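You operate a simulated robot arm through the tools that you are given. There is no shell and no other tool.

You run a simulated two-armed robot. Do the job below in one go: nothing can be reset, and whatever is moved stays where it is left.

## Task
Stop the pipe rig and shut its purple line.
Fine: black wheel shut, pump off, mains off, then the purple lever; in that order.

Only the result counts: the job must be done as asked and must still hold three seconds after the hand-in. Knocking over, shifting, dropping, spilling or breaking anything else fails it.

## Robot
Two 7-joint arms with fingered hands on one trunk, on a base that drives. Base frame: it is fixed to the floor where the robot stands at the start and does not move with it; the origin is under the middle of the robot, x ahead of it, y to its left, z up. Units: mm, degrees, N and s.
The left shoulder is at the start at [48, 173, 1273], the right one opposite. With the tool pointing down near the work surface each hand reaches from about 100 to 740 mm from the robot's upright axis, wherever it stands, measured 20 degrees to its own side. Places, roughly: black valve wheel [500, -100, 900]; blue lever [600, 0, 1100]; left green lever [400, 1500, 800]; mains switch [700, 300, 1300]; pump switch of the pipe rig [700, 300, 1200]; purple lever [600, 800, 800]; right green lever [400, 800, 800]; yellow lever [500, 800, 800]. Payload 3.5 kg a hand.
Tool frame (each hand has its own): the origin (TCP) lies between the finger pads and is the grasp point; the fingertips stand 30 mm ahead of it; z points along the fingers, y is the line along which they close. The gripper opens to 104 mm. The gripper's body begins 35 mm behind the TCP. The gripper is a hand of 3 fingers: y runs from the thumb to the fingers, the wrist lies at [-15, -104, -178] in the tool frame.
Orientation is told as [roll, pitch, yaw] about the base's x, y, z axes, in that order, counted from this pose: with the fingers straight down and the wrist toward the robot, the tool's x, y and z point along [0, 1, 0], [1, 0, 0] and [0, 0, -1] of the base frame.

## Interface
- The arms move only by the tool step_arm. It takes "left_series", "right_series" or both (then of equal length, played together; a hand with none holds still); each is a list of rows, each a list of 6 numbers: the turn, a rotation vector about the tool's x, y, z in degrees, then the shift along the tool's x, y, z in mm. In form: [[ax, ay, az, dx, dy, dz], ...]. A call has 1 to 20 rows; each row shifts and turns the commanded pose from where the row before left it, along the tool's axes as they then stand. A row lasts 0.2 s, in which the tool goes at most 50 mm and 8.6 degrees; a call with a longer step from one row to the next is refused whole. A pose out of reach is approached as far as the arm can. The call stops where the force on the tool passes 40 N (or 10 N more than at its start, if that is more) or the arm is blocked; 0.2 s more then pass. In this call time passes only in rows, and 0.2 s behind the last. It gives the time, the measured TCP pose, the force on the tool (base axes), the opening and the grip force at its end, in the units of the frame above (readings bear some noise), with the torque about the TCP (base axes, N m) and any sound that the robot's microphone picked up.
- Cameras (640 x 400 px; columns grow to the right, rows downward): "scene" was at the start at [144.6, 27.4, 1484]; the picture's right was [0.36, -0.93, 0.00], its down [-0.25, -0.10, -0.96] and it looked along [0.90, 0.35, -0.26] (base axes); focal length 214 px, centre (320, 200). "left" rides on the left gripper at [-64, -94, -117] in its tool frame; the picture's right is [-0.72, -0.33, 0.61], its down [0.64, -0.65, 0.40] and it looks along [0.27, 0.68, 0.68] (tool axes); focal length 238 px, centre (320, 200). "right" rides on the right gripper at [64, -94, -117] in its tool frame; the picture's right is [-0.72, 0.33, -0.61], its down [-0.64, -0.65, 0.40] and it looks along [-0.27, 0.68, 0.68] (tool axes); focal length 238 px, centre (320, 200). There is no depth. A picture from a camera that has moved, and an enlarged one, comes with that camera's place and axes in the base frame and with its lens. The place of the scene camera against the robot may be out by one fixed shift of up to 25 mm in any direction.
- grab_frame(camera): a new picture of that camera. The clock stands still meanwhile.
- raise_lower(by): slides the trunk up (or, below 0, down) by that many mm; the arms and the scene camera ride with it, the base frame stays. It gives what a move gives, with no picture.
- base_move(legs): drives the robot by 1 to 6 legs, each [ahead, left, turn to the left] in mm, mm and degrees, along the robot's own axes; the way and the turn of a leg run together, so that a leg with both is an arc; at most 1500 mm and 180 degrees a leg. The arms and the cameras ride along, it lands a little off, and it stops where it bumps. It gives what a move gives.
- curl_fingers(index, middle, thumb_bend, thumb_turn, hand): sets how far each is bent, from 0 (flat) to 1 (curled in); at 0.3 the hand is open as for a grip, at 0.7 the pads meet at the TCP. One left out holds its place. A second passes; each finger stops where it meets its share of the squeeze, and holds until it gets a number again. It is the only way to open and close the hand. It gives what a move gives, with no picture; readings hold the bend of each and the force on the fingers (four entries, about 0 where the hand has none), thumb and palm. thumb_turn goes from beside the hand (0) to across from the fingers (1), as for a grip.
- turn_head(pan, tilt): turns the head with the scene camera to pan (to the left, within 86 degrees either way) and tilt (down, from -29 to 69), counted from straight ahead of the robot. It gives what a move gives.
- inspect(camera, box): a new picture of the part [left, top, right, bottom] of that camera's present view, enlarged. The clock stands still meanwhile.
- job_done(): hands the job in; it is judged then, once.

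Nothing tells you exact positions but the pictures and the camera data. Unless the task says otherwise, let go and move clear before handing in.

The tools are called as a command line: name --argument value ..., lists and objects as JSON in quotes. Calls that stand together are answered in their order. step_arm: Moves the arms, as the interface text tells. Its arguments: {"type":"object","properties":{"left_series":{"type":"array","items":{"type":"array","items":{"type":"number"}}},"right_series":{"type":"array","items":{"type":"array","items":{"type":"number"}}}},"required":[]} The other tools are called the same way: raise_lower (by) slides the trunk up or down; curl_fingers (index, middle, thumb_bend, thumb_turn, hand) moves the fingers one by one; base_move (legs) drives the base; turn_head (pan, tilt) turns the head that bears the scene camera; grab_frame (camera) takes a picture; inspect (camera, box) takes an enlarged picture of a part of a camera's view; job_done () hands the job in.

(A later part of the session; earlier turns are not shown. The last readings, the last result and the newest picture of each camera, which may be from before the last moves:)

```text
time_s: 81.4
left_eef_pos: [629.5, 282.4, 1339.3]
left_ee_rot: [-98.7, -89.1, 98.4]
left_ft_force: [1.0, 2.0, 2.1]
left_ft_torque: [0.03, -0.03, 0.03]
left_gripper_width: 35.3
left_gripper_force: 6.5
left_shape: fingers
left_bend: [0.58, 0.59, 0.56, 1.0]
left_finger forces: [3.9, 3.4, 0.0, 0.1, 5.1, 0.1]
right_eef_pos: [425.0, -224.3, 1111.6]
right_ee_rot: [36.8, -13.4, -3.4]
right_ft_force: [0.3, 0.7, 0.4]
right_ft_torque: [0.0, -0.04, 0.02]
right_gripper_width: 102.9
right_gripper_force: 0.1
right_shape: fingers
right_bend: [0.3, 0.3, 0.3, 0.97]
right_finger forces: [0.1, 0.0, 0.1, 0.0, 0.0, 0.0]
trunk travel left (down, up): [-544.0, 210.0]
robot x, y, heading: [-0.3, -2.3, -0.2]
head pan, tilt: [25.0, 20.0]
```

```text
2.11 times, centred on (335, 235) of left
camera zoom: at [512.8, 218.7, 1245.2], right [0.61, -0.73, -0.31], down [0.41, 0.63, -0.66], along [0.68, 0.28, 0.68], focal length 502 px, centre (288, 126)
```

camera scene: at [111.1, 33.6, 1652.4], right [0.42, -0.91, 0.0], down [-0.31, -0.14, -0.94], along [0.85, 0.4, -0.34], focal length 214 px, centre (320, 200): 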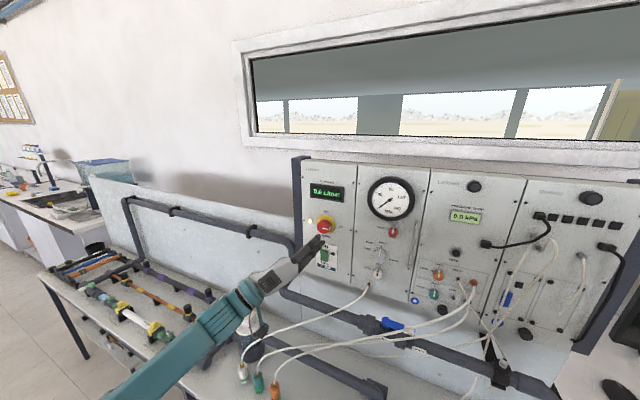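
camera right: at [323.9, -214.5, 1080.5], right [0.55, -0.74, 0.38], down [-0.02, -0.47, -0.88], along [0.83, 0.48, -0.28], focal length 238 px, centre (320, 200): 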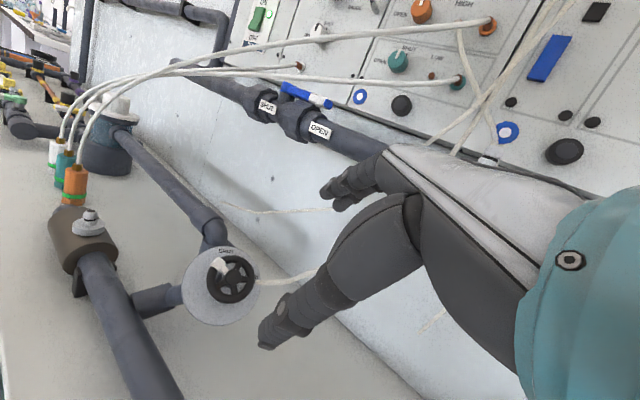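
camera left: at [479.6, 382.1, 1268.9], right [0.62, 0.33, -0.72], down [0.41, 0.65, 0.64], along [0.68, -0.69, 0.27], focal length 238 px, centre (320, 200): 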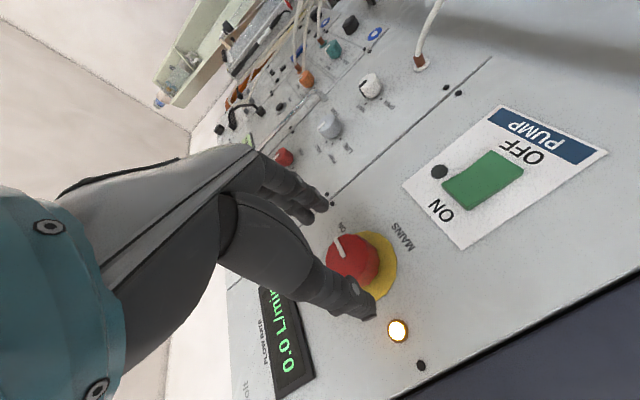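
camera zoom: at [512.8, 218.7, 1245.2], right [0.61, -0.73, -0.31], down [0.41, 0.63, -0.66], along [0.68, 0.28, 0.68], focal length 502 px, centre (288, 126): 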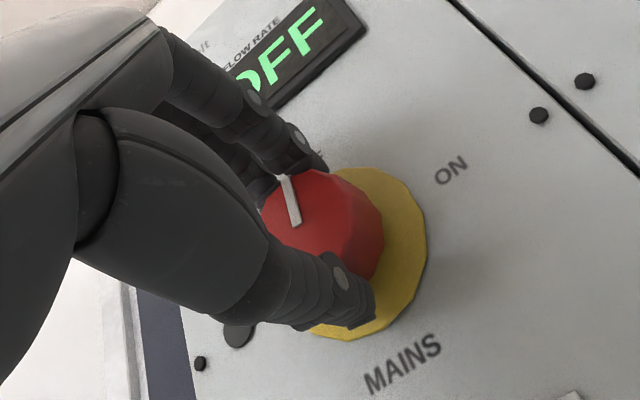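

The pointer has gone the full 90° to OFF with the lamp and display off. Releasing and backing straight out.

curl_fingers --hand "left" --index 0.42 --middle 0.42 --thumb_bend 0.42

step_arm --left_series '[[0, 0, 0, 0, 0, -20], [0, 0, 0, 0, 0, -40], [0, 0, 0, 0, 0, -40], [0, 0, 0, 0, 0, -40]]'

inspect --camera "scene" --box '[270, 150, 390, 300]'

grab_frame --camera "left"

```text
time_s: 82.4
left_eef_pos: [629.7, 282.7, 1339.5]
left_ee_rot: [-99.7, -89.2, 99.4]
left_ft_force: [-0.1, -0.3, -0.7]
left_ft_torque: [-0.01, -0.02, 0.01]
left_gripper_width: 72.4
left_gripper_force: 0.0
left_shape: fingers
left_bend: [0.42, 0.42, 0.42, 0.97]
left_finger forces: [0.1, 0.0, 0.0, 0.1, 0.1, 0.0]
right_eef_pos: [424.7, -224.5, 1111.1]
right_ee_rot: [36.8, -13.3, -3.3]
right_ft_force: [0.0, 0.2, -0.9]
right_ft_torque: [-0.03, 0.01, 0.01]
right_gripper_width: 102.7
right_gripper_force: 0.1
right_shape: fingers
right_bend: [0.3, 0.3, 0.3, 0.97]
right_finger forces: [0.1, 0.0, 0.0, 0.1, 0.0, 0.0]
trunk travel left (down, up): [-544.0, 210.0]
robot x, y, heading: [0.3, -1.4, 0.0]
head pan, tilt: [25.0, 20.0]
```

```text
time_s: 83.4
left_eef_pos: [485.5, 281.9, 1342.0]
left_ee_rot: [-104.3, -89.1, 104.1]
left_ft_force: [-0.2, 0.0, 0.1]
left_ft_torque: [0.0, 0.0, 0.02]
left_gripper_width: 72.2
left_gripper_force: 0.0
left_shape: fingers
left_bend: [0.42, 0.42, 0.42, 0.97]
left_finger forces: [0.0, 0.0, 0.0, 0.0, 0.0, 0.0]
right_eef_pos: [425.3, -224.5, 1111.9]
right_ee_rot: [36.9, -13.5, -3.4]
right_ft_force: [0.3, 0.9, 0.0]
right_ft_torque: [-0.02, 0.0, 0.01]
right_gripper_width: 103.0
right_gripper_force: 0.1
right_shape: fingers
right_bend: [0.3, 0.3, 0.3, 0.97]
right_finger forces: [0.0, 0.0, 0.0, 0.0, 0.0, 0.0]
trunk travel left (down, up): [-544.0, 210.0]
robot x, y, heading: [-0.3, -1.4, -0.1]
head pan, tilt: [25.0, 20.0]
```

```text
2.67 times, centred on (330, 225) of scene
camera zoom: at [109.7, 33.1, 1652.5], right [0.42, -0.91, 0.0], down [-0.31, -0.14, -0.94], along [0.85, 0.4, -0.34], focal length 572 px, centre (293, 133)
```

zoom: 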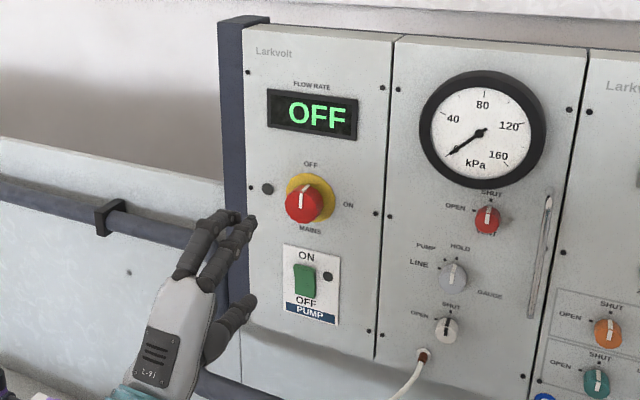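

```text
taken
camera left: at [370.0, 217.4, 1247.6], right [0.61, -0.73, -0.31], down [0.41, 0.63, -0.66], along [0.68, 0.28, 0.68], focal length 238 px, centre (320, 200)
```

left: 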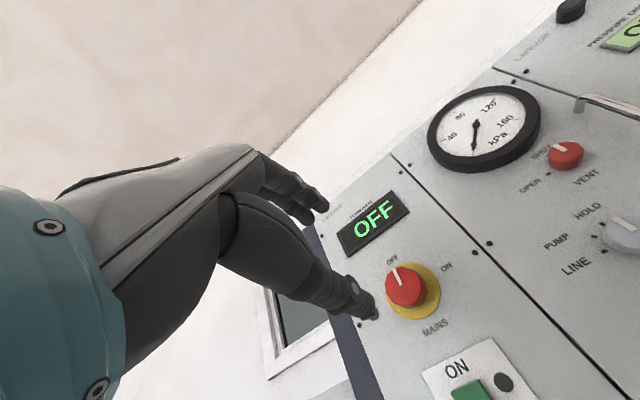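

Mains pointer is now at OFF. Next is the purple lever; I'll turn the head left to look at that pipe field.

turn_head --pan 55 --tilt 35

grab_frame --camera "scene"

```text
time_s: 84.4
left_eef_pos: [487.6, 281.4, 1342.2]
left_ee_rot: [-99.8, -89.1, 99.5]
left_ft_force: [-0.4, 0.6, 0.0]
left_ft_torque: [0.0, 0.01, -0.01]
left_gripper_width: 72.3
left_gripper_force: 0.1
left_shape: fingers
left_bend: [0.42, 0.42, 0.42, 0.97]
left_finger forces: [0.0, 0.0, 0.1, 0.0, 0.0, 0.0]
right_eef_pos: [424.9, -223.9, 1112.7]
right_ee_rot: [36.7, -13.4, -3.5]
right_ft_force: [-0.6, -0.2, 0.7]
right_ft_torque: [0.0, -0.02, -0.03]
right_gripper_width: 103.0
right_gripper_force: 0.1
right_shape: fingers
right_bend: [0.3, 0.3, 0.3, 0.97]
right_finger forces: [0.1, 0.1, 0.1, 0.0, 0.0, 0.0]
trunk travel left (down, up): [-544.0, 210.0]
robot x, y, heading: [-2.2, -3.1, -0.1]
head pan, tilt: [55.0, 35.0]
```

```text
taken
camera scene: at [77.2, 65.9, 1628.6], right [0.82, -0.58, 0.0], down [-0.33, -0.47, -0.82], along [0.47, 0.67, -0.57], focal length 214 px, centre (320, 200)
```

scene: 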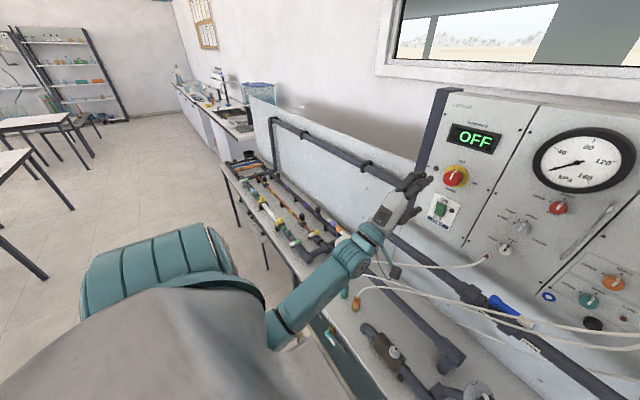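

inspect --camera "scene" --box '[210, 150, 370, 260]'

step_arm --right_series '[[0, 0, 0, 0, -10, -40], [0, 0, 0, 0, -10, -40], [0, 0, 0, 0, -10, -40]]'

```text
3.64 times, centred on (290, 205) of scene
camera zoom: at [77.2, 65.9, 1628.6], right [0.82, -0.58, 0.0], down [-0.33, -0.47, -0.82], along [0.47, 0.67, -0.57], focal length 780 px, centre (429, 182)
```

zoom: 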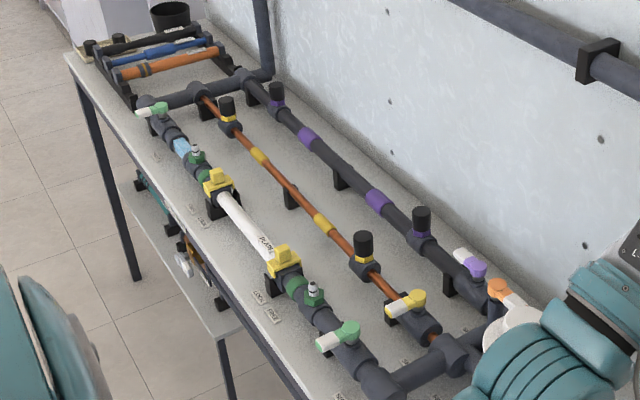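

```text
time_s: 85.2
left_eef_pos: [487.0, 281.7, 1341.7]
left_ee_rot: [-100.7, -89.1, 100.5]
left_ft_force: [-1.0, -0.5, 0.0]
left_ft_torque: [0.02, -0.01, 0.0]
left_gripper_width: 72.5
left_gripper_force: 0.0
left_shape: fingers
left_bend: [0.42, 0.42, 0.42, 0.97]
left_finger forces: [0.0, 0.0, 0.0, 0.0, 0.0, 0.0]
right_eef_pos: [369.0, -290.5, 1200.5]
right_ee_rot: [37.0, -13.4, -3.4]
right_ft_force: [-0.2, -0.7, 0.2]
right_ft_torque: [0.01, -0.02, 0.01]
right_gripper_width: 103.2
right_gripper_force: 0.1
right_shape: fingers
right_bend: [0.3, 0.3, 0.3, 0.97]
right_finger forces: [0.0, 0.1, 0.1, 0.1, 0.1, 0.0]
trunk travel left (down, up): [-544.0, 210.0]
robot x, y, heading: [-2.2, -2.8, -0.1]
head pan, tilt: [55.0, 35.0]
```

The purple line is at the back, its lever (white grip, purple hub) lying along the pipe. I'll drive left about 540 mm to bring it within the left arm's reach, then look closely.

base_move --legs '[[0, 540, 0]]'

turn_head --pan 20 --tilt 45

grab_frame --camera "scene"

```text
time_s: 88.4
left_eef_pos: [488.3, 834.4, 1342.0]
left_ee_rot: [-99.5, -89.1, 99.2]
left_ft_force: [-0.4, 0.2, -0.3]
left_ft_torque: [-0.02, -0.01, 0.01]
left_gripper_width: 72.4
left_gripper_force: 0.1
left_shape: fingers
left_bend: [0.42, 0.42, 0.42, 0.97]
left_finger forces: [0.1, 0.0, 0.1, 0.0, 0.0, 0.1]
right_eef_pos: [370.4, 260.2, 1198.1]
right_ee_rot: [36.7, -13.4, -3.4]
right_ft_force: [0.1, 0.0, 0.2]
right_ft_torque: [0.0, -0.01, 0.0]
right_gripper_width: 103.0
right_gripper_force: 0.1
right_shape: fingers
right_bend: [0.3, 0.3, 0.3, 0.97]
right_finger forces: [0.0, 0.0, 0.0, 0.0, 0.1, 0.1]
trunk travel left (down, up): [-544.0, 210.0]
robot x, y, heading: [-0.2, 555.3, 0.2]
head pan, tilt: [55.0, 35.0]
```

```text
time_s: 89.4
left_eef_pos: [488.3, 832.5, 1341.7]
left_ee_rot: [-99.7, -89.2, 99.5]
left_ft_force: [-0.4, 1.0, -0.2]
left_ft_torque: [0.01, -0.03, -0.02]
left_gripper_width: 72.4
left_gripper_force: 0.1
left_shape: fingers
left_bend: [0.42, 0.42, 0.42, 0.97]
left_finger forces: [0.0, 0.0, 0.0, 0.0, 0.0, 0.1]
right_eef_pos: [371.4, 261.2, 1197.9]
right_ee_rot: [36.8, -13.4, -3.4]
right_ft_force: [-0.2, -0.4, -0.2]
right_ft_torque: [-0.02, 0.02, 0.01]
right_gripper_width: 103.2
right_gripper_force: 0.0
right_shape: fingers
right_bend: [0.3, 0.3, 0.3, 0.97]
right_finger forces: [0.0, 0.0, 0.0, 0.0, 0.0, 0.1]
trunk travel left (down, up): [-544.0, 210.0]
robot x, y, heading: [-0.9, 554.0, 0.1]
head pan, tilt: [20.0, 45.0]
```

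```text
taken
camera scene: at [103.6, 573.6, 1613.7], right [0.34, -0.94, 0.0], down [-0.66, -0.24, -0.71], along [0.66, 0.24, -0.71], focal length 214 px, centre (320, 200)
```

scene: 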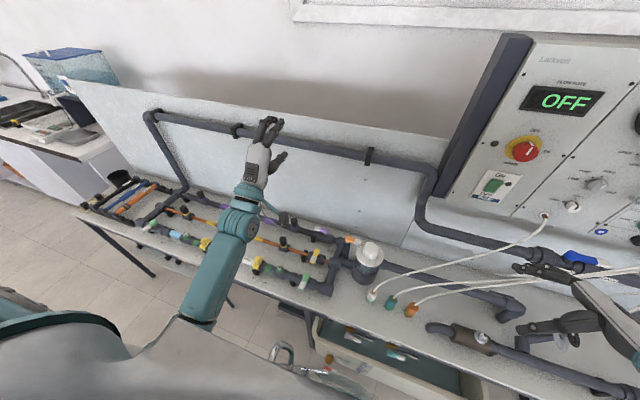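

inspect --camera "scene" --box '[250, 205, 410, 305]'

inspect --camera "scene" --box '[300, 215, 380, 265]'

inspect --camera "scene" --box '[440, 240, 640, 365]'

```text
4.00 times, centred on (330, 255) of scene
camera zoom: at [103.6, 573.6, 1613.7], right [0.34, -0.94, 0.0], down [-0.66, -0.24, -0.71], along [0.66, 0.24, -0.71], focal length 858 px, centre (280, -20)
```

zoom: 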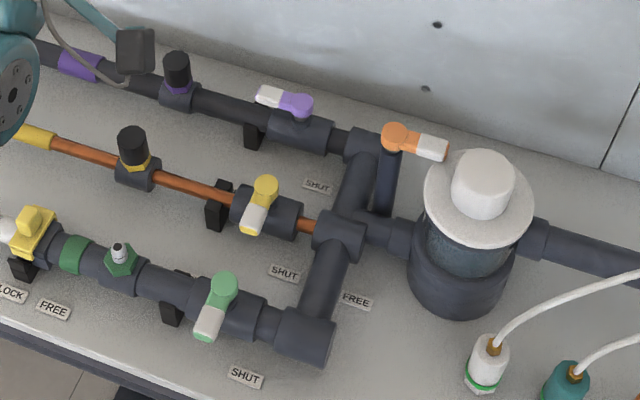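

```text
8.00 times, centred on (340, 240) of scene
camera zoom: at [103.6, 573.6, 1613.7], right [0.34, -0.94, 0.0], down [-0.66, -0.24, -0.71], along [0.66, 0.24, -0.71], focal length 1716 px, centre (160, -120)
```

zoom: 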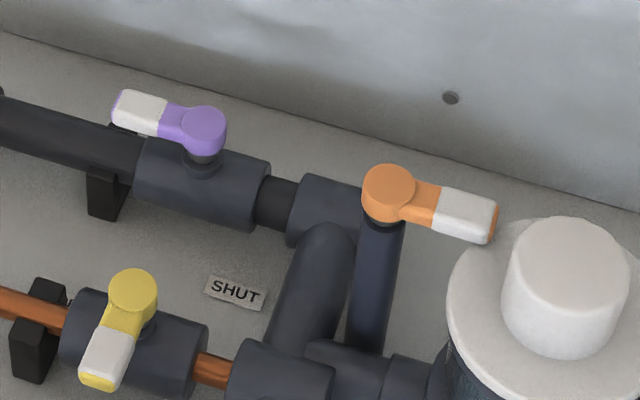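

```text
3.20 times, centred on (540, 302) of scene
camera zoom: at [103.6, 573.6, 1613.7], right [0.34, -0.94, 0.0], down [-0.66, -0.24, -0.71], along [0.66, 0.24, -0.71], focal length 686 px, centre (-384, -128)
```

zoom: 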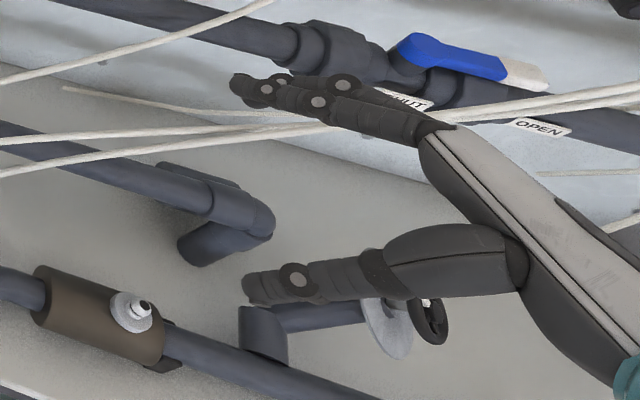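

Purple handle lies along the pipe (open) with its SHUT tag on the table toward the robot, like the other two levers that already point that way. I'll turn the left hand fingers-down and get a closer look from above.

step_arm --left_series '[[8.18, 0, 0, 0, 0, 0], [8.18, 0, 0, 0, 0, 0], [8.18, 0, 0, 0, 0, 0], [8.18, 0, 0, 0, 0, 0], [8.18, 0, 0, 0, 0, 0], [8.18, 0, 0, 0, 0, 0], [8.18, 0, 0, 0, 0, 0], [8.18, 0, 0, 0, 0, 0], [8.18, 0, 0, 0, 0, 0], [8.18, 0, 0, 0, 0, 0], [8.18, 0, 0, 0, 0, 0]]'

grab_frame --camera "left"

```text
time_s: 91.8
left_eef_pos: [488.2, 834.3, 1341.5]
left_ee_rot: [-0.8, 0.0, -0.2]
left_ft_force: [0.1, -0.3, -0.4]
left_ft_torque: [0.02, 0.0, 0.03]
left_gripper_width: 72.3
left_gripper_force: 0.0
left_shape: fingers
left_bend: [0.42, 0.42, 0.42, 0.97]
left_finger forces: [0.1, 0.0, 0.0, 0.1, 0.0, 0.0]
right_eef_pos: [371.4, 260.7, 1199.6]
right_ee_rot: [36.8, -13.3, -3.4]
right_ft_force: [-0.1, 0.2, 0.6]
right_ft_torque: [-0.02, 0.01, 0.0]
right_gripper_width: 103.1
right_gripper_force: 0.1
right_shape: fingers
right_bend: [0.3, 0.3, 0.3, 0.97]
right_finger forces: [0.1, 0.1, 0.0, 0.0, 0.0, 0.0]
trunk travel left (down, up): [-544.0, 210.0]
robot x, y, heading: [1.2, 556.0, 0.3]
head pan, tilt: [20.0, 45.0]
```

```text
taken
camera left: at [393.8, 773.0, 1458.2], right [-0.33, -0.73, -0.6], down [-0.65, 0.64, -0.41], along [0.68, 0.26, -0.68], focal length 238 px, centre (320, 200)
```

left: 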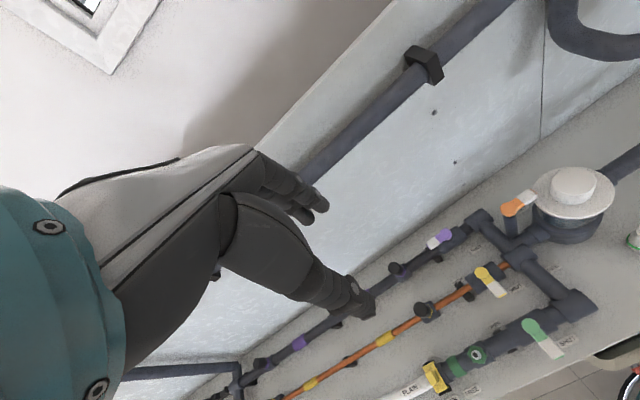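

inspect --camera "left" --box '[370, 160, 610, 330]'

inspect --camera "left" --box '[400, 200, 500, 270]'

```text
2.35 times, centred on (490, 245) of left
camera zoom: at [393.8, 773.0, 1458.2], right [-0.33, -0.73, -0.6], down [-0.65, 0.64, -0.41], along [0.68, 0.26, -0.68], focal length 561 px, centre (-80, 94)
```

zoom: 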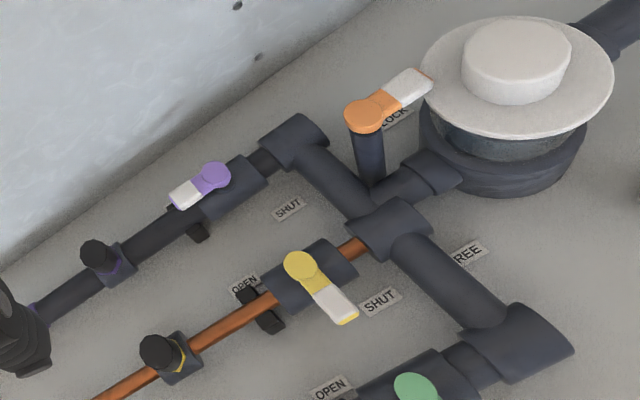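

```text
5.71 times, centred on (450, 235) of left
camera zoom: at [393.8, 773.0, 1458.2], right [-0.33, -0.73, -0.6], down [-0.65, 0.64, -0.41], along [0.68, 0.26, -0.68], focal length 1362 px, centre (-423, 0)
```

zoom: 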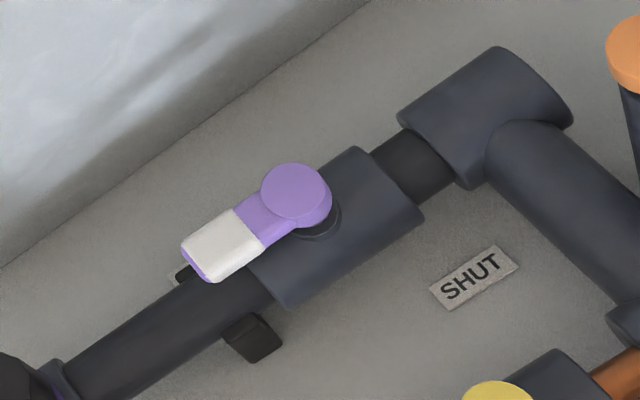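

The tags confirm it: OPEN is under the handle's present direction, SHUT toward the robot, so the handle must swing 90° toward the robot. I'll lower the trunk, shape the left fingers into a narrow post, and approach for a precise fix.

raise_lower --by -120

curl_fingers --hand "left" --index 0.69 --thumb_bend 0.69 --middle 1.0 --thumb_turn 1.0

step_arm --left_series '[[0, 0, 0, -6, 24, 34], [0, 0, 0, -6, 24, 34], [0, 0, 0, -6, 24, 34], [0, 0, 0, -6, 24, 34], [0, 0, 0, -6, 24, 34]]'

grab_frame --camera "left"

grab_frame --camera "scene"

```text
time_s: 93.3
left_eef_pos: [488.7, 833.0, 1221.9]
left_ee_rot: [-0.8, -0.2, -0.2]
left_ft_force: [-0.4, 0.3, -0.8]
left_ft_torque: [0.02, -0.01, 0.01]
left_gripper_width: 72.5
left_gripper_force: 0.0
left_shape: fingers
left_bend: [0.42, 0.42, 0.42, 0.97]
left_finger forces: [0.0, 0.1, 0.0, 0.0, 0.1, 0.0]
right_eef_pos: [371.1, 261.8, 1080.6]
right_ee_rot: [36.8, -13.4, -3.5]
right_ft_force: [0.2, -0.4, -0.1]
right_ft_torque: [0.0, -0.03, 0.0]
right_gripper_width: 103.1
right_gripper_force: 0.1
right_shape: fingers
right_bend: [0.3, 0.3, 0.3, 0.97]
right_finger forces: [0.0, 0.0, 0.2, 0.1, 0.0, 0.0]
trunk travel left (down, up): [-424.0, 330.0]
robot x, y, heading: [0.8, 550.9, -0.1]
head pan, tilt: [20.0, 45.0]
```

```text
time_s: 94.3
left_eef_pos: [488.9, 833.1, 1221.4]
left_ee_rot: [-0.9, -0.2, -0.1]
left_ft_force: [0.4, -0.5, 0.3]
left_ft_torque: [0.02, -0.02, -0.01]
left_gripper_width: 4.3
left_gripper_force: 0.0
left_shape: fingers
left_bend: [0.69, 1.0, 0.69, 1.0]
left_finger forces: [0.0, 0.0, 0.0, 0.0, 0.0, 0.0]
right_eef_pos: [370.9, 259.9, 1080.4]
right_ee_rot: [36.9, -13.4, -3.4]
right_ft_force: [0.0, -0.5, -1.3]
right_ft_torque: [-0.01, -0.04, 0.05]
right_gripper_width: 102.8
right_gripper_force: 0.1
right_shape: fingers
right_bend: [0.3, 0.3, 0.3, 0.97]
right_finger forces: [0.0, 0.1, 0.0, 0.0, 0.1, 0.0]
trunk travel left (down, up): [-424.0, 330.0]
robot x, y, heading: [-0.3, 550.6, 0.0]
head pan, tilt: [20.0, 45.0]
```

```text
time_s: 95.5
left_eef_pos: [611.8, 800.7, 1054.8]
left_ee_rot: [-0.9, -0.1, -0.2]
left_ft_force: [0.7, -0.1, -0.9]
left_ft_torque: [0.0, 0.0, -0.01]
left_gripper_width: 4.0
left_gripper_force: 0.1
left_shape: fingers
left_bend: [0.69, 1.0, 0.69, 1.0]
left_finger forces: [0.0, 0.0, 0.0, 0.0, 0.1, 0.0]
right_eef_pos: [371.4, 259.8, 1080.2]
right_ee_rot: [36.8, -13.3, -3.4]
right_ft_force: [-0.2, 0.3, -0.7]
right_ft_torque: [-0.02, -0.01, -0.04]
right_gripper_width: 102.8
right_gripper_force: 0.0
right_shape: fingers
right_bend: [0.3, 0.3, 0.3, 0.97]
right_finger forces: [0.0, 0.0, 0.1, 0.1, 0.0, 0.0]
trunk travel left (down, up): [-424.0, 330.0]
robot x, y, heading: [-2.5, 550.8, 0.1]
head pan, tilt: [20.0, 45.0]
```

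```text
taken
camera left: at [517.7, 740.0, 1172.2], right [-0.33, -0.73, -0.6], down [-0.65, 0.64, -0.41], along [0.69, 0.26, -0.68], focal length 238 px, centre (320, 200)
```

left: 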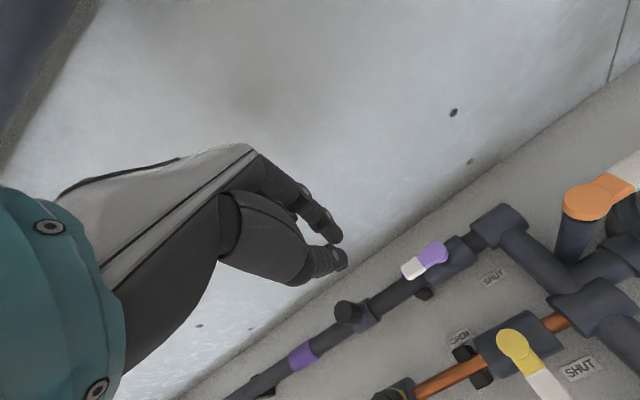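

```text
taken
camera scene: at [121.5, 573.1, 1493.1], right [0.34, -0.94, 0.0], down [-0.67, -0.24, -0.71], along [0.66, 0.24, -0.71], focal length 214 px, centre (320, 200)
```

scene: 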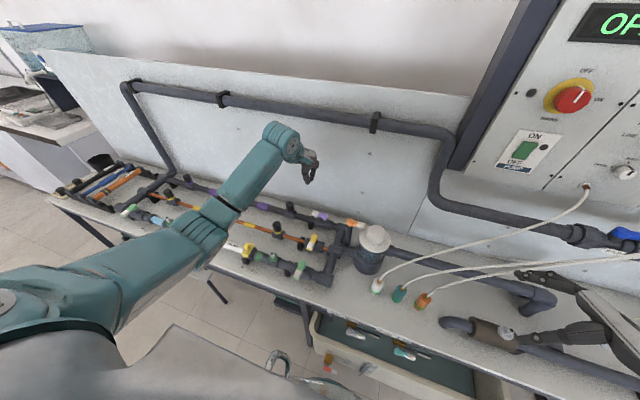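

inspect --camera "left" --box '[380, 220, 480, 300]'

inspect --camera "scene" --box '[290, 190, 390, 270]'

```text
5.00 times, centred on (430, 260) of left
camera zoom: at [517.7, 740.0, 1172.2], right [-0.33, -0.73, -0.6], down [-0.65, 0.64, -0.41], along [0.69, 0.26, -0.68], focal length 1192 px, centre (-230, -100)
```

zoom: 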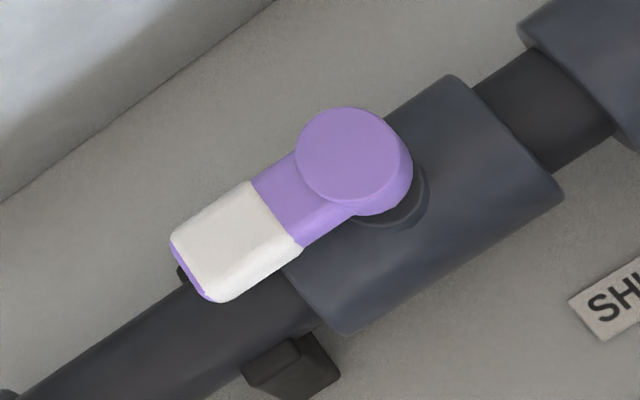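

```text
5.00 times, centred on (340, 230) of scene
camera zoom: at [121.5, 573.1, 1493.1], right [0.34, -0.94, 0.0], down [-0.67, -0.24, -0.71], along [0.66, 0.24, -0.71], focal length 1072 px, centre (220, 50)
```

zoom: 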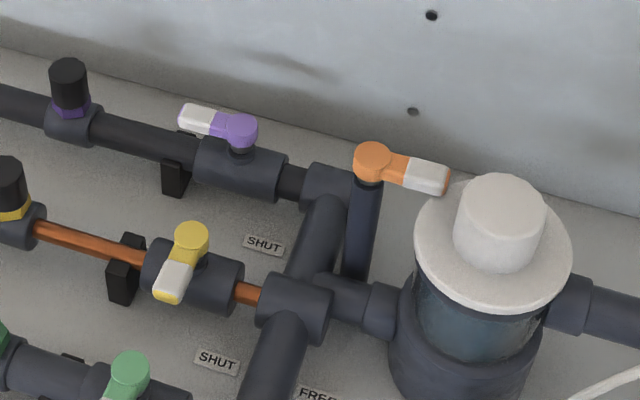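

step_arm --left_series '[[0, 0, 0, -3.6, 18.7, 35], [0, 0, 0, -3.6, 18.7, 35], [0, 0, 0, -3.6, 18.7, 35]]'

grab_frame --camera "left"

inspect --camera "scene" --box '[270, 170, 390, 260]'

```text
time_s: 96.3
left_eef_pos: [667.0, 787.7, 948.9]
left_ee_rot: [-0.7, -0.3, -0.3]
left_ft_force: [0.7, -0.5, -0.5]
left_ft_torque: [0.01, 0.04, -0.01]
left_gripper_width: 3.9
left_gripper_force: 0.2
left_shape: fingers
left_bend: [0.69, 1.0, 0.69, 1.0]
left_finger forces: [0.0, 0.0, 0.0, 0.0, 0.0, 0.1]
right_eef_pos: [370.8, 260.2, 1080.6]
right_ee_rot: [36.8, -13.3, -3.4]
right_ft_force: [-0.4, 0.3, -0.3]
right_ft_torque: [0.01, -0.01, 0.0]
right_gripper_width: 103.1
right_gripper_force: 0.1
right_shape: fingers
right_bend: [0.3, 0.3, 0.3, 0.97]
right_finger forces: [0.0, 0.0, 0.1, 0.0, 0.0, 0.0]
trunk travel left (down, up): [-424.0, 330.0]
robot x, y, heading: [1.4, 550.6, 0.1]
head pan, tilt: [20.0, 45.0]
```

```text
taken
camera left: at [573.1, 726.9, 1065.7], right [-0.33, -0.73, -0.6], down [-0.65, 0.64, -0.42], along [0.69, 0.26, -0.68], focal length 238 px, centre (320, 200)
```

left: 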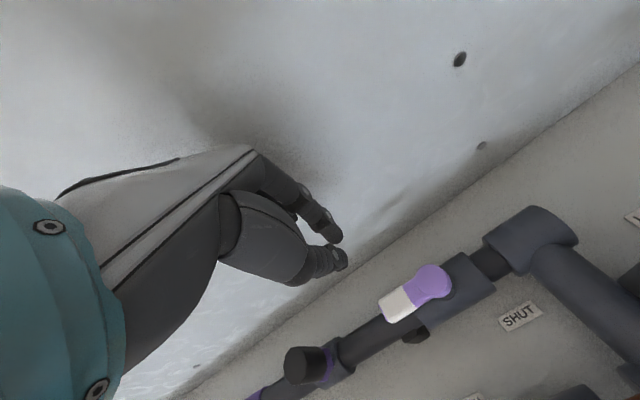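

```text
4.44 times, centred on (330, 215) of scene
camera zoom: at [121.7, 572.9, 1493.1], right [0.34, -0.94, 0.0], down [-0.67, -0.24, -0.71], along [0.66, 0.24, -0.71], focal length 953 px, centre (276, 133)
```

zoom: 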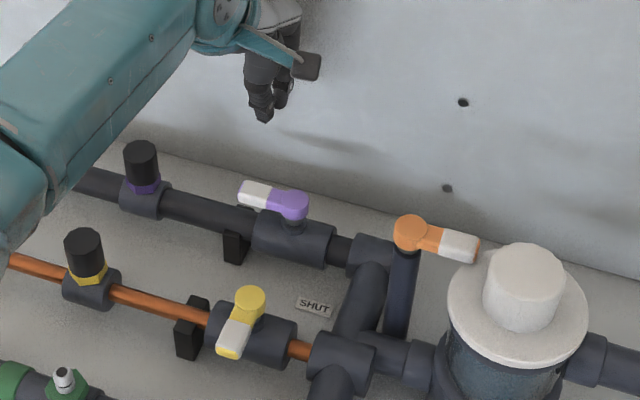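

step_arm --left_series '[[0, 0, 0, 1, 3, 22], [0, 0, 0, 1, 3, 22]]'

grab_frame --camera "left"

inspect --camera "scene" --box '[270, 170, 390, 260]'

```text
time_s: 96.9
left_eef_pos: [671.5, 786.5, 905.1]
left_ee_rot: [-0.9, -0.2, -0.2]
left_ft_force: [0.3, -0.6, -0.1]
left_ft_torque: [-0.03, -0.03, -0.01]
left_gripper_width: 3.9
left_gripper_force: 0.1
left_shape: fingers
left_bend: [0.69, 1.0, 0.69, 1.0]
left_finger forces: [0.0, 0.0, 0.0, 0.0, 0.0, 0.0]
right_eef_pos: [370.9, 261.3, 1080.7]
right_ee_rot: [36.8, -13.4, -3.4]
right_ft_force: [0.3, 0.0, -0.1]
right_ft_torque: [-0.06, 0.0, -0.02]
right_gripper_width: 103.1
right_gripper_force: 0.0
right_shape: fingers
right_bend: [0.3, 0.3, 0.3, 0.97]
right_finger forces: [0.1, 0.0, 0.1, 0.0, 0.0, 0.1]
trunk travel left (down, up): [-424.0, 330.0]
robot x, y, heading: [3.3, 551.2, -0.1]
head pan, tilt: [20.0, 45.0]
```

```text
taken
camera left: at [577.3, 726.3, 1021.8], right [-0.33, -0.73, -0.6], down [-0.65, 0.64, -0.42], along [0.69, 0.26, -0.68], focal length 238 px, centre (320, 200)
```

left: 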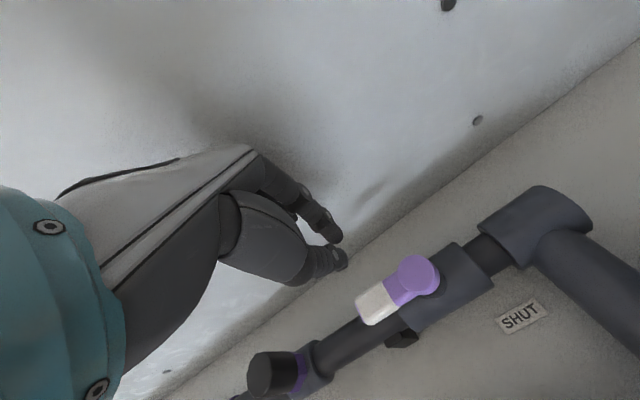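

```text
4.44 times, centred on (330, 215) of scene
camera zoom: at [120.9, 573.0, 1493.1], right [0.34, -0.94, 0.0], down [-0.66, -0.24, -0.71], along [0.66, 0.24, -0.71], focal length 953 px, centre (276, 133)
```

zoom: 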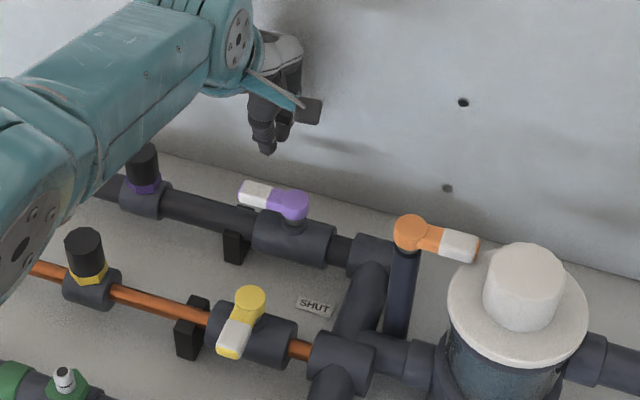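

Fingertips are about 10 mm behind the handle and the lever top is at z ≈ 841. Descending beside the handle on its far side.

step_arm --left_series '[[0, 0, 0, 0, 0, 15], [0, 0, 0, 0, 0, 15], [0, 0, 0, 0, 0, 14]]'

inspect --camera "left" --box '[230, 170, 470, 350]'

inspect --camera "scene" --box '[270, 170, 390, 260]'

```text
time_s: 97.7
left_eef_pos: [650.2, 786.3, 863.3]
left_ee_rot: [-0.9, 0.0, -0.2]
left_ft_force: [1.0, 0.4, 0.6]
left_ft_torque: [-0.01, 0.02, 0.02]
left_gripper_width: 1.6
left_gripper_force: 0.4
left_shape: fingers
left_bend: [0.69, 1.0, 0.7, 1.0]
left_finger forces: [0.0, 0.0, 0.0, 0.1, 1.4, 0.1]
left hand out of reach, approached as far as the arm can: row 1, 2, 3
right_eef_pos: [371.7, 260.9, 1080.2]
right_ee_rot: [36.8, -13.4, -3.4]
right_ft_force: [-0.2, -0.4, 0.5]
right_ft_torque: [0.0, -0.02, 0.02]
right_gripper_width: 103.1
right_gripper_force: 0.1
right_shape: fingers
right_bend: [0.3, 0.3, 0.3, 0.97]
right_finger forces: [0.1, 0.0, 0.0, 0.0, 0.1, 0.0]
trunk travel left (down, up): [-424.0, 330.0]
robot x, y, heading: [3.9, 556.1, -0.0]
head pan, tilt: [20.0, 45.0]
```

```text
2.22 times, centred on (350, 260) of left
camera zoom: at [555.8, 725.2, 979.7], right [-0.33, -0.73, -0.6], down [-0.65, 0.64, -0.42], along [0.69, 0.26, -0.68], focal length 530 px, centre (253, 67)
```

zoom: 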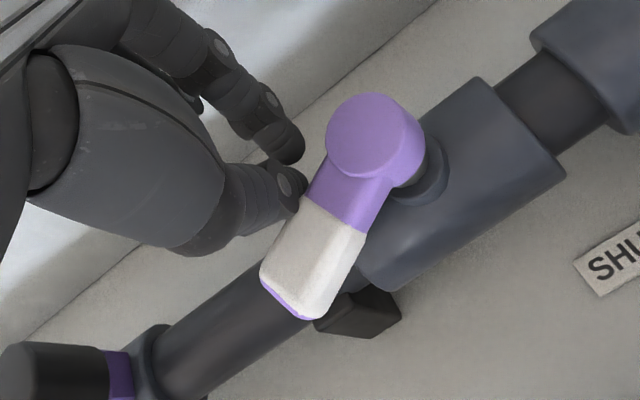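

```text
4.44 times, centred on (330, 215) of scene
camera zoom: at [120.7, 574.2, 1493.1], right [0.34, -0.94, 0.0], down [-0.66, -0.24, -0.71], along [0.66, 0.24, -0.71], focal length 953 px, centre (276, 133)
```

zoom: 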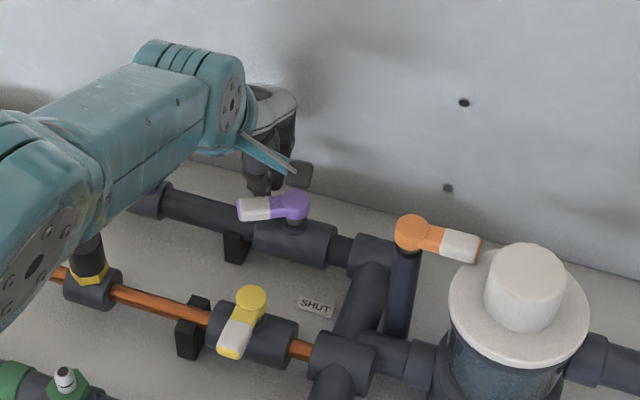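

The hand settled against the handle and already swung it about 29° toward SHUT. I'll continue pulling it around the hub in small arc steps.

step_arm --left_series '[[0, 0, 0, 5.3, -11, 2], [0, 0, 0, -1.3, -7.3, 2], [0, 0, 0, -2.9, -7, 0]]'

inspect --camera "left" --box '[230, 170, 470, 350]'

inspect --camera "scene" --box '[270, 170, 390, 260]'

```text
time_s: 98.5
left_eef_pos: [639.9, 787.3, 848.4]
left_ee_rot: [-0.8, -0.1, -0.2]
left_ft_force: [-0.1, 1.6, 0.8]
left_ft_torque: [-0.02, 0.02, -0.02]
left_gripper_width: 3.2
left_gripper_force: 1.1
left_shape: fingers
left_bend: [0.69, 1.0, 0.7, 1.0]
left_finger forces: [0.0, 0.0, 0.0, 0.0, 1.6, 0.0]
left hand out of reach, approached as far as the arm can: row 1, 2, 3
right_eef_pos: [370.1, 261.8, 1080.6]
right_ee_rot: [36.8, -13.4, -3.3]
right_ft_force: [-0.6, -1.9, 0.4]
right_ft_torque: [0.0, 0.0, -0.06]
right_gripper_width: 103.0
right_gripper_force: 0.1
right_shape: fingers
right_bend: [0.3, 0.3, 0.3, 0.97]
right_finger forces: [0.0, 0.1, 0.1, 0.1, 0.0, 0.1]
trunk travel left (down, up): [-424.0, 330.0]
robot x, y, heading: [1.7, 557.9, 0.1]
head pan, tilt: [20.0, 45.0]
```

```text
2.22 times, centred on (350, 260) of left
camera zoom: at [545.5, 727.0, 965.4], right [-0.33, -0.73, -0.6], down [-0.65, 0.64, -0.41], along [0.69, 0.26, -0.68], focal length 530 px, centre (253, 67)
```

zoom: 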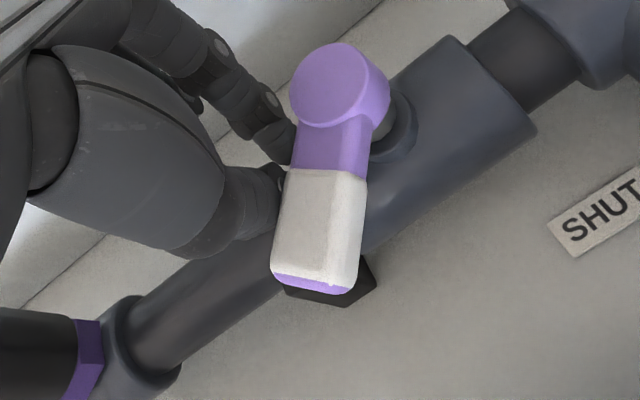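

```text
4.44 times, centred on (330, 215) of scene
camera zoom: at [120.8, 573.5, 1493.1], right [0.34, -0.94, 0.0], down [-0.66, -0.24, -0.71], along [0.66, 0.24, -0.71], focal length 953 px, centre (276, 133)
```

zoom: 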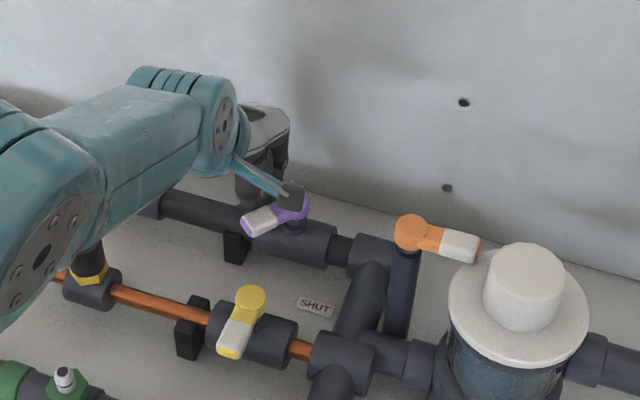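

step_arm --left_series '[[0, 0, 0, -0.7, -10, -5], [0, 0, 0, -0.7, -8.7, -5]]'

inspect --camera "left" --box '[230, 170, 470, 350]'

inspect --camera "scene" --box '[270, 170, 390, 260]'

```text
time_s: 99.1
left_eef_pos: [639.3, 787.9, 848.9]
left_ee_rot: [-1.0, 0.0, -0.2]
left_ft_force: [0.2, 1.0, 0.3]
left_ft_torque: [-0.01, -0.01, -0.04]
left_gripper_width: 3.3
left_gripper_force: 0.7
left_shape: fingers
left_bend: [0.69, 1.0, 0.69, 1.0]
left_finger forces: [0.0, 0.1, 0.1, 0.1, 1.0, 0.0]
left hand out of reach, approached as far as the arm can: row 1, 2
right_eef_pos: [371.3, 261.6, 1081.4]
right_ee_rot: [36.9, -13.4, -3.4]
right_ft_force: [0.3, 0.5, 0.0]
right_ft_torque: [0.05, 0.0, 0.01]
right_gripper_width: 103.2
right_gripper_force: 0.0
right_shape: fingers
right_bend: [0.3, 0.3, 0.3, 0.97]
right_finger forces: [0.0, 0.0, 0.0, 0.0, 0.0, 0.0]
trunk travel left (down, up): [-424.0, 330.0]
robot x, y, heading: [0.5, 550.0, 0.2]
head pan, tilt: [20.0, 45.0]
```

```text
2.22 times, centred on (350, 260) of left
camera zoom: at [545.7, 726.7, 965.6], right [-0.33, -0.73, -0.6], down [-0.65, 0.64, -0.41], along [0.69, 0.26, -0.68], focal length 530 px, centre (253, 67)
```

zoom: 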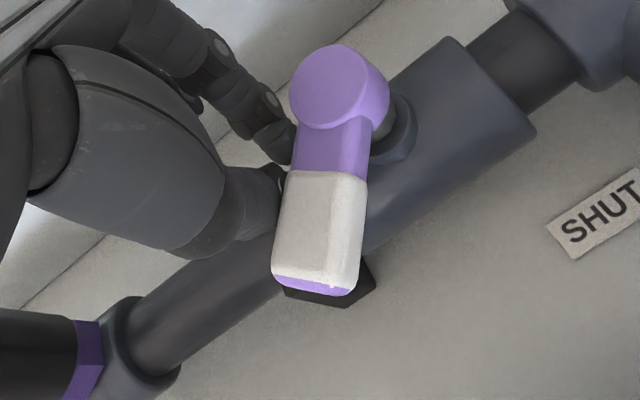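

```text
4.44 times, centred on (330, 215) of scene
camera zoom: at [120.8, 573.5, 1493.1], right [0.34, -0.94, 0.0], down [-0.66, -0.24, -0.71], along [0.66, 0.24, -0.71], focal length 953 px, centre (276, 133)
```

zoom: 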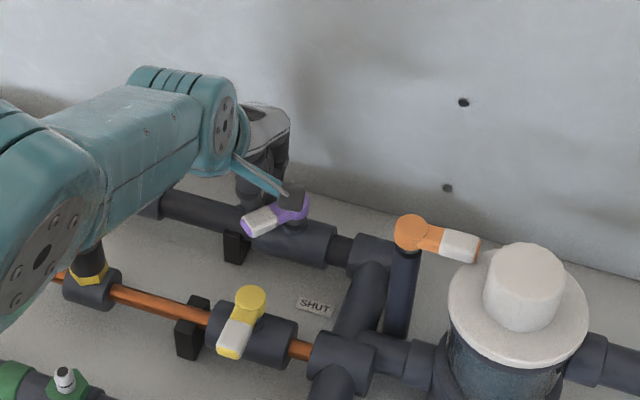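

The arm seems stuck at a reach limit. I'll lift slightly to free it before repositioning the trunk.

step_arm --left_series '[[0, 0, 0, 0, 0, -20], [0, 0, 0, 0, 0, -20], [0, 0, 0, 0, 0, -20]]'

inspect --camera "scene" --box '[250, 150, 390, 260]'

```text
time_s: 99.9
left_eef_pos: [665.1, 789.4, 894.9]
left_ee_rot: [-0.8, 0.0, -0.2]
left_ft_force: [-0.8, 0.2, -0.1]
left_ft_torque: [0.04, -0.03, 0.01]
left_gripper_width: 3.5
left_gripper_force: 0.0
left_shape: fingers
left_bend: [0.69, 1.0, 0.69, 1.0]
left_finger forces: [0.1, 0.1, 0.0, 0.0, 0.0, 0.0]
left hand out of reach, approached as far as the arm can: row 1, 2, 3
right_eef_pos: [369.7, 260.3, 1080.6]
right_ee_rot: [36.8, -13.4, -3.4]
right_ft_force: [-0.1, 0.7, 0.3]
right_ft_torque: [0.01, -0.01, 0.0]
right_gripper_width: 103.0
right_gripper_force: 0.1
right_shape: fingers
right_bend: [0.3, 0.3, 0.3, 0.97]
right_finger forces: [0.1, 0.1, 0.1, 0.0, 0.0, 0.0]
trunk travel left (down, up): [-424.0, 330.0]
robot x, y, heading: [0.1, 551.9, -0.2]
head pan, tilt: [20.0, 45.0]
```

```text
3.64 times, centred on (320, 205) of scene
camera zoom: at [120.8, 573.3, 1493.1], right [0.34, -0.94, 0.0], down [-0.66, -0.24, -0.71], along [0.66, 0.24, -0.71], focal length 780 px, centre (320, 182)
```

zoom: 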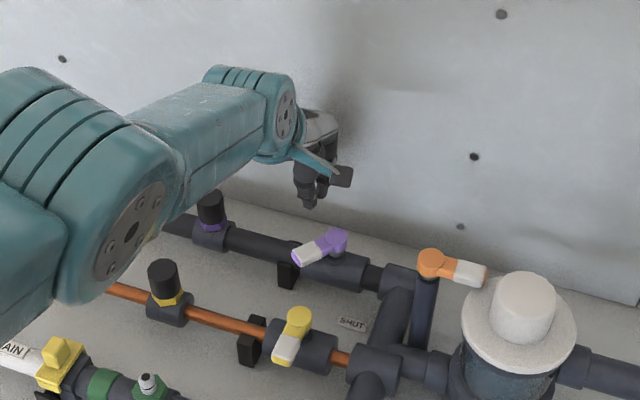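

step_arm --left_series '[[0, 0, 0, -2.5, -20, -22], [0, 0, 0, -2.5, -26, -16], [0, 0, 0, 0, -26, -14]]'

grab_frame --camera "left"

```text
time_s: 100.7
left_eef_pos: [670.2, 789.0, 904.9]
left_ee_rot: [-0.8, -0.1, -0.2]
left_ft_force: [0.3, -0.9, -0.1]
left_ft_torque: [-0.02, 0.0, 0.03]
left_gripper_width: 3.4
left_gripper_force: 0.0
left_shape: fingers
left_bend: [0.69, 1.0, 0.69, 1.0]
left_finger forces: [0.1, 0.0, 0.1, 0.0, 0.0, 0.0]
left hand out of reach, approached as far as the arm can: row 1, 2, 3
right_eef_pos: [370.6, 259.0, 1079.9]
right_ee_rot: [36.8, -13.4, -3.4]
right_ft_force: [1.0, -0.7, 0.2]
right_ft_torque: [-0.01, 0.0, 0.06]
right_gripper_width: 103.1
right_gripper_force: 0.0
right_shape: fingers
right_bend: [0.3, 0.3, 0.3, 0.97]
right_finger forces: [0.0, 0.0, 0.0, 0.1, 0.1, 0.0]
trunk travel left (down, up): [-424.0, 330.0]
robot x, y, heading: [2.4, 553.9, 0.0]
head pan, tilt: [20.0, 45.0]
```

```text
taken
camera left: at [576.2, 728.7, 1022.8], right [-0.33, -0.73, -0.6], down [-0.65, 0.64, -0.41], along [0.69, 0.26, -0.68], focal length 238 px, centre (320, 200)
```

left: 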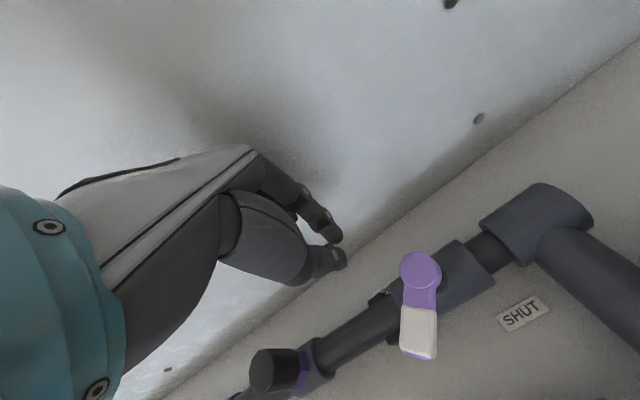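

step_arm --left_series '[[0, 0, 0, 0, -10, -45], [0, 0, 0, 0, -10, -45], [0, 0, 0, 0, -10, -45]]'

```text
time_s: 101.3
left_eef_pos: [683.1, 793.7, 956.6]
left_ee_rot: [-0.9, 2.1, 0.0]
left_ft_force: [-14.7, 1.0, 2.0]
left_ft_torque: [-0.03, -0.93, 0.19]
left_gripper_width: 3.6
left_gripper_force: 7.3
left_shape: fingers
left_bend: [0.69, 1.0, 0.69, 1.0]
left_finger forces: [0.0, 14.4, 0.0, 0.0, 0.0, 0.0]
left hand out of reach, approached as far as the arm can: row 1, 2, 3
right_eef_pos: [369.5, 262.1, 1082.4]
right_ee_rot: [36.8, -13.3, -3.4]
right_ft_force: [0.5, -0.1, -1.1]
right_ft_torque: [0.0, 0.03, 0.0]
right_gripper_width: 103.0
right_gripper_force: 0.0
right_shape: fingers
right_bend: [0.3, 0.3, 0.3, 0.97]
right_finger forces: [0.0, 0.1, 0.0, 0.0, 0.1, 0.0]
trunk travel left (down, up): [-424.0, 330.0]
robot x, y, heading: [2.0, 551.1, 0.1]
head pan, tilt: [20.0, 45.0]
stopped in row 3 (left hand): the force on the tool passed its limit at 51 N (the readings are from after the stop); the commanded pose is now the measured one
```

The middle knuckle touched the backboard; the command is now reset to the measured pose. I'll pull straight back toward the robot.

step_arm --left_series '[[0, 0, 0, 0, -15, 0], [0, 0, 0, 0, -20, -5], [0, 0, 0, 0, -20, -5]]'

grab_frame --camera "scene"

```text
time_s: 102.1
left_eef_pos: [683.3, 793.4, 954.1]
left_ee_rot: [-0.8, 1.7, -0.1]
left_ft_force: [-9.7, -0.3, 2.2]
left_ft_torque: [0.03, -0.68, 0.11]
left_gripper_width: 3.6
left_gripper_force: 4.7
left_shape: fingers
left_bend: [0.69, 1.0, 0.69, 1.0]
left_finger forces: [0.0, 9.6, 0.1, 0.0, 0.0, 0.0]
left hand out of reach, approached as far as the arm can: row 1, 2, 3
right_eef_pos: [369.3, 260.1, 1080.6]
right_ee_rot: [36.7, -13.3, -3.4]
right_ft_force: [0.6, 0.2, -1.3]
right_ft_torque: [-0.01, 0.01, -0.02]
right_gripper_width: 103.3
right_gripper_force: 0.0
right_shape: fingers
right_bend: [0.3, 0.3, 0.3, 0.97]
right_finger forces: [0.0, 0.0, 0.0, 0.0, 0.0, 0.0]
trunk travel left (down, up): [-424.0, 330.0]
robot x, y, heading: [-0.8, 554.5, 0.0]
head pan, tilt: [20.0, 45.0]
```

```text
taken
camera scene: at [118.6, 573.3, 1493.3], right [0.34, -0.94, 0.0], down [-0.66, -0.24, -0.71], along [0.67, 0.24, -0.71], focal length 214 px, centre (320, 200)
```

scene: 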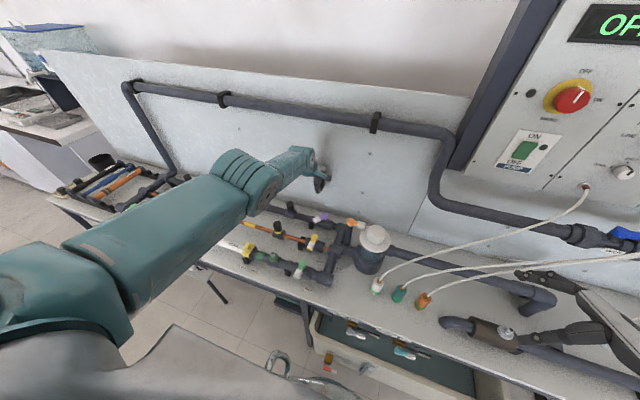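

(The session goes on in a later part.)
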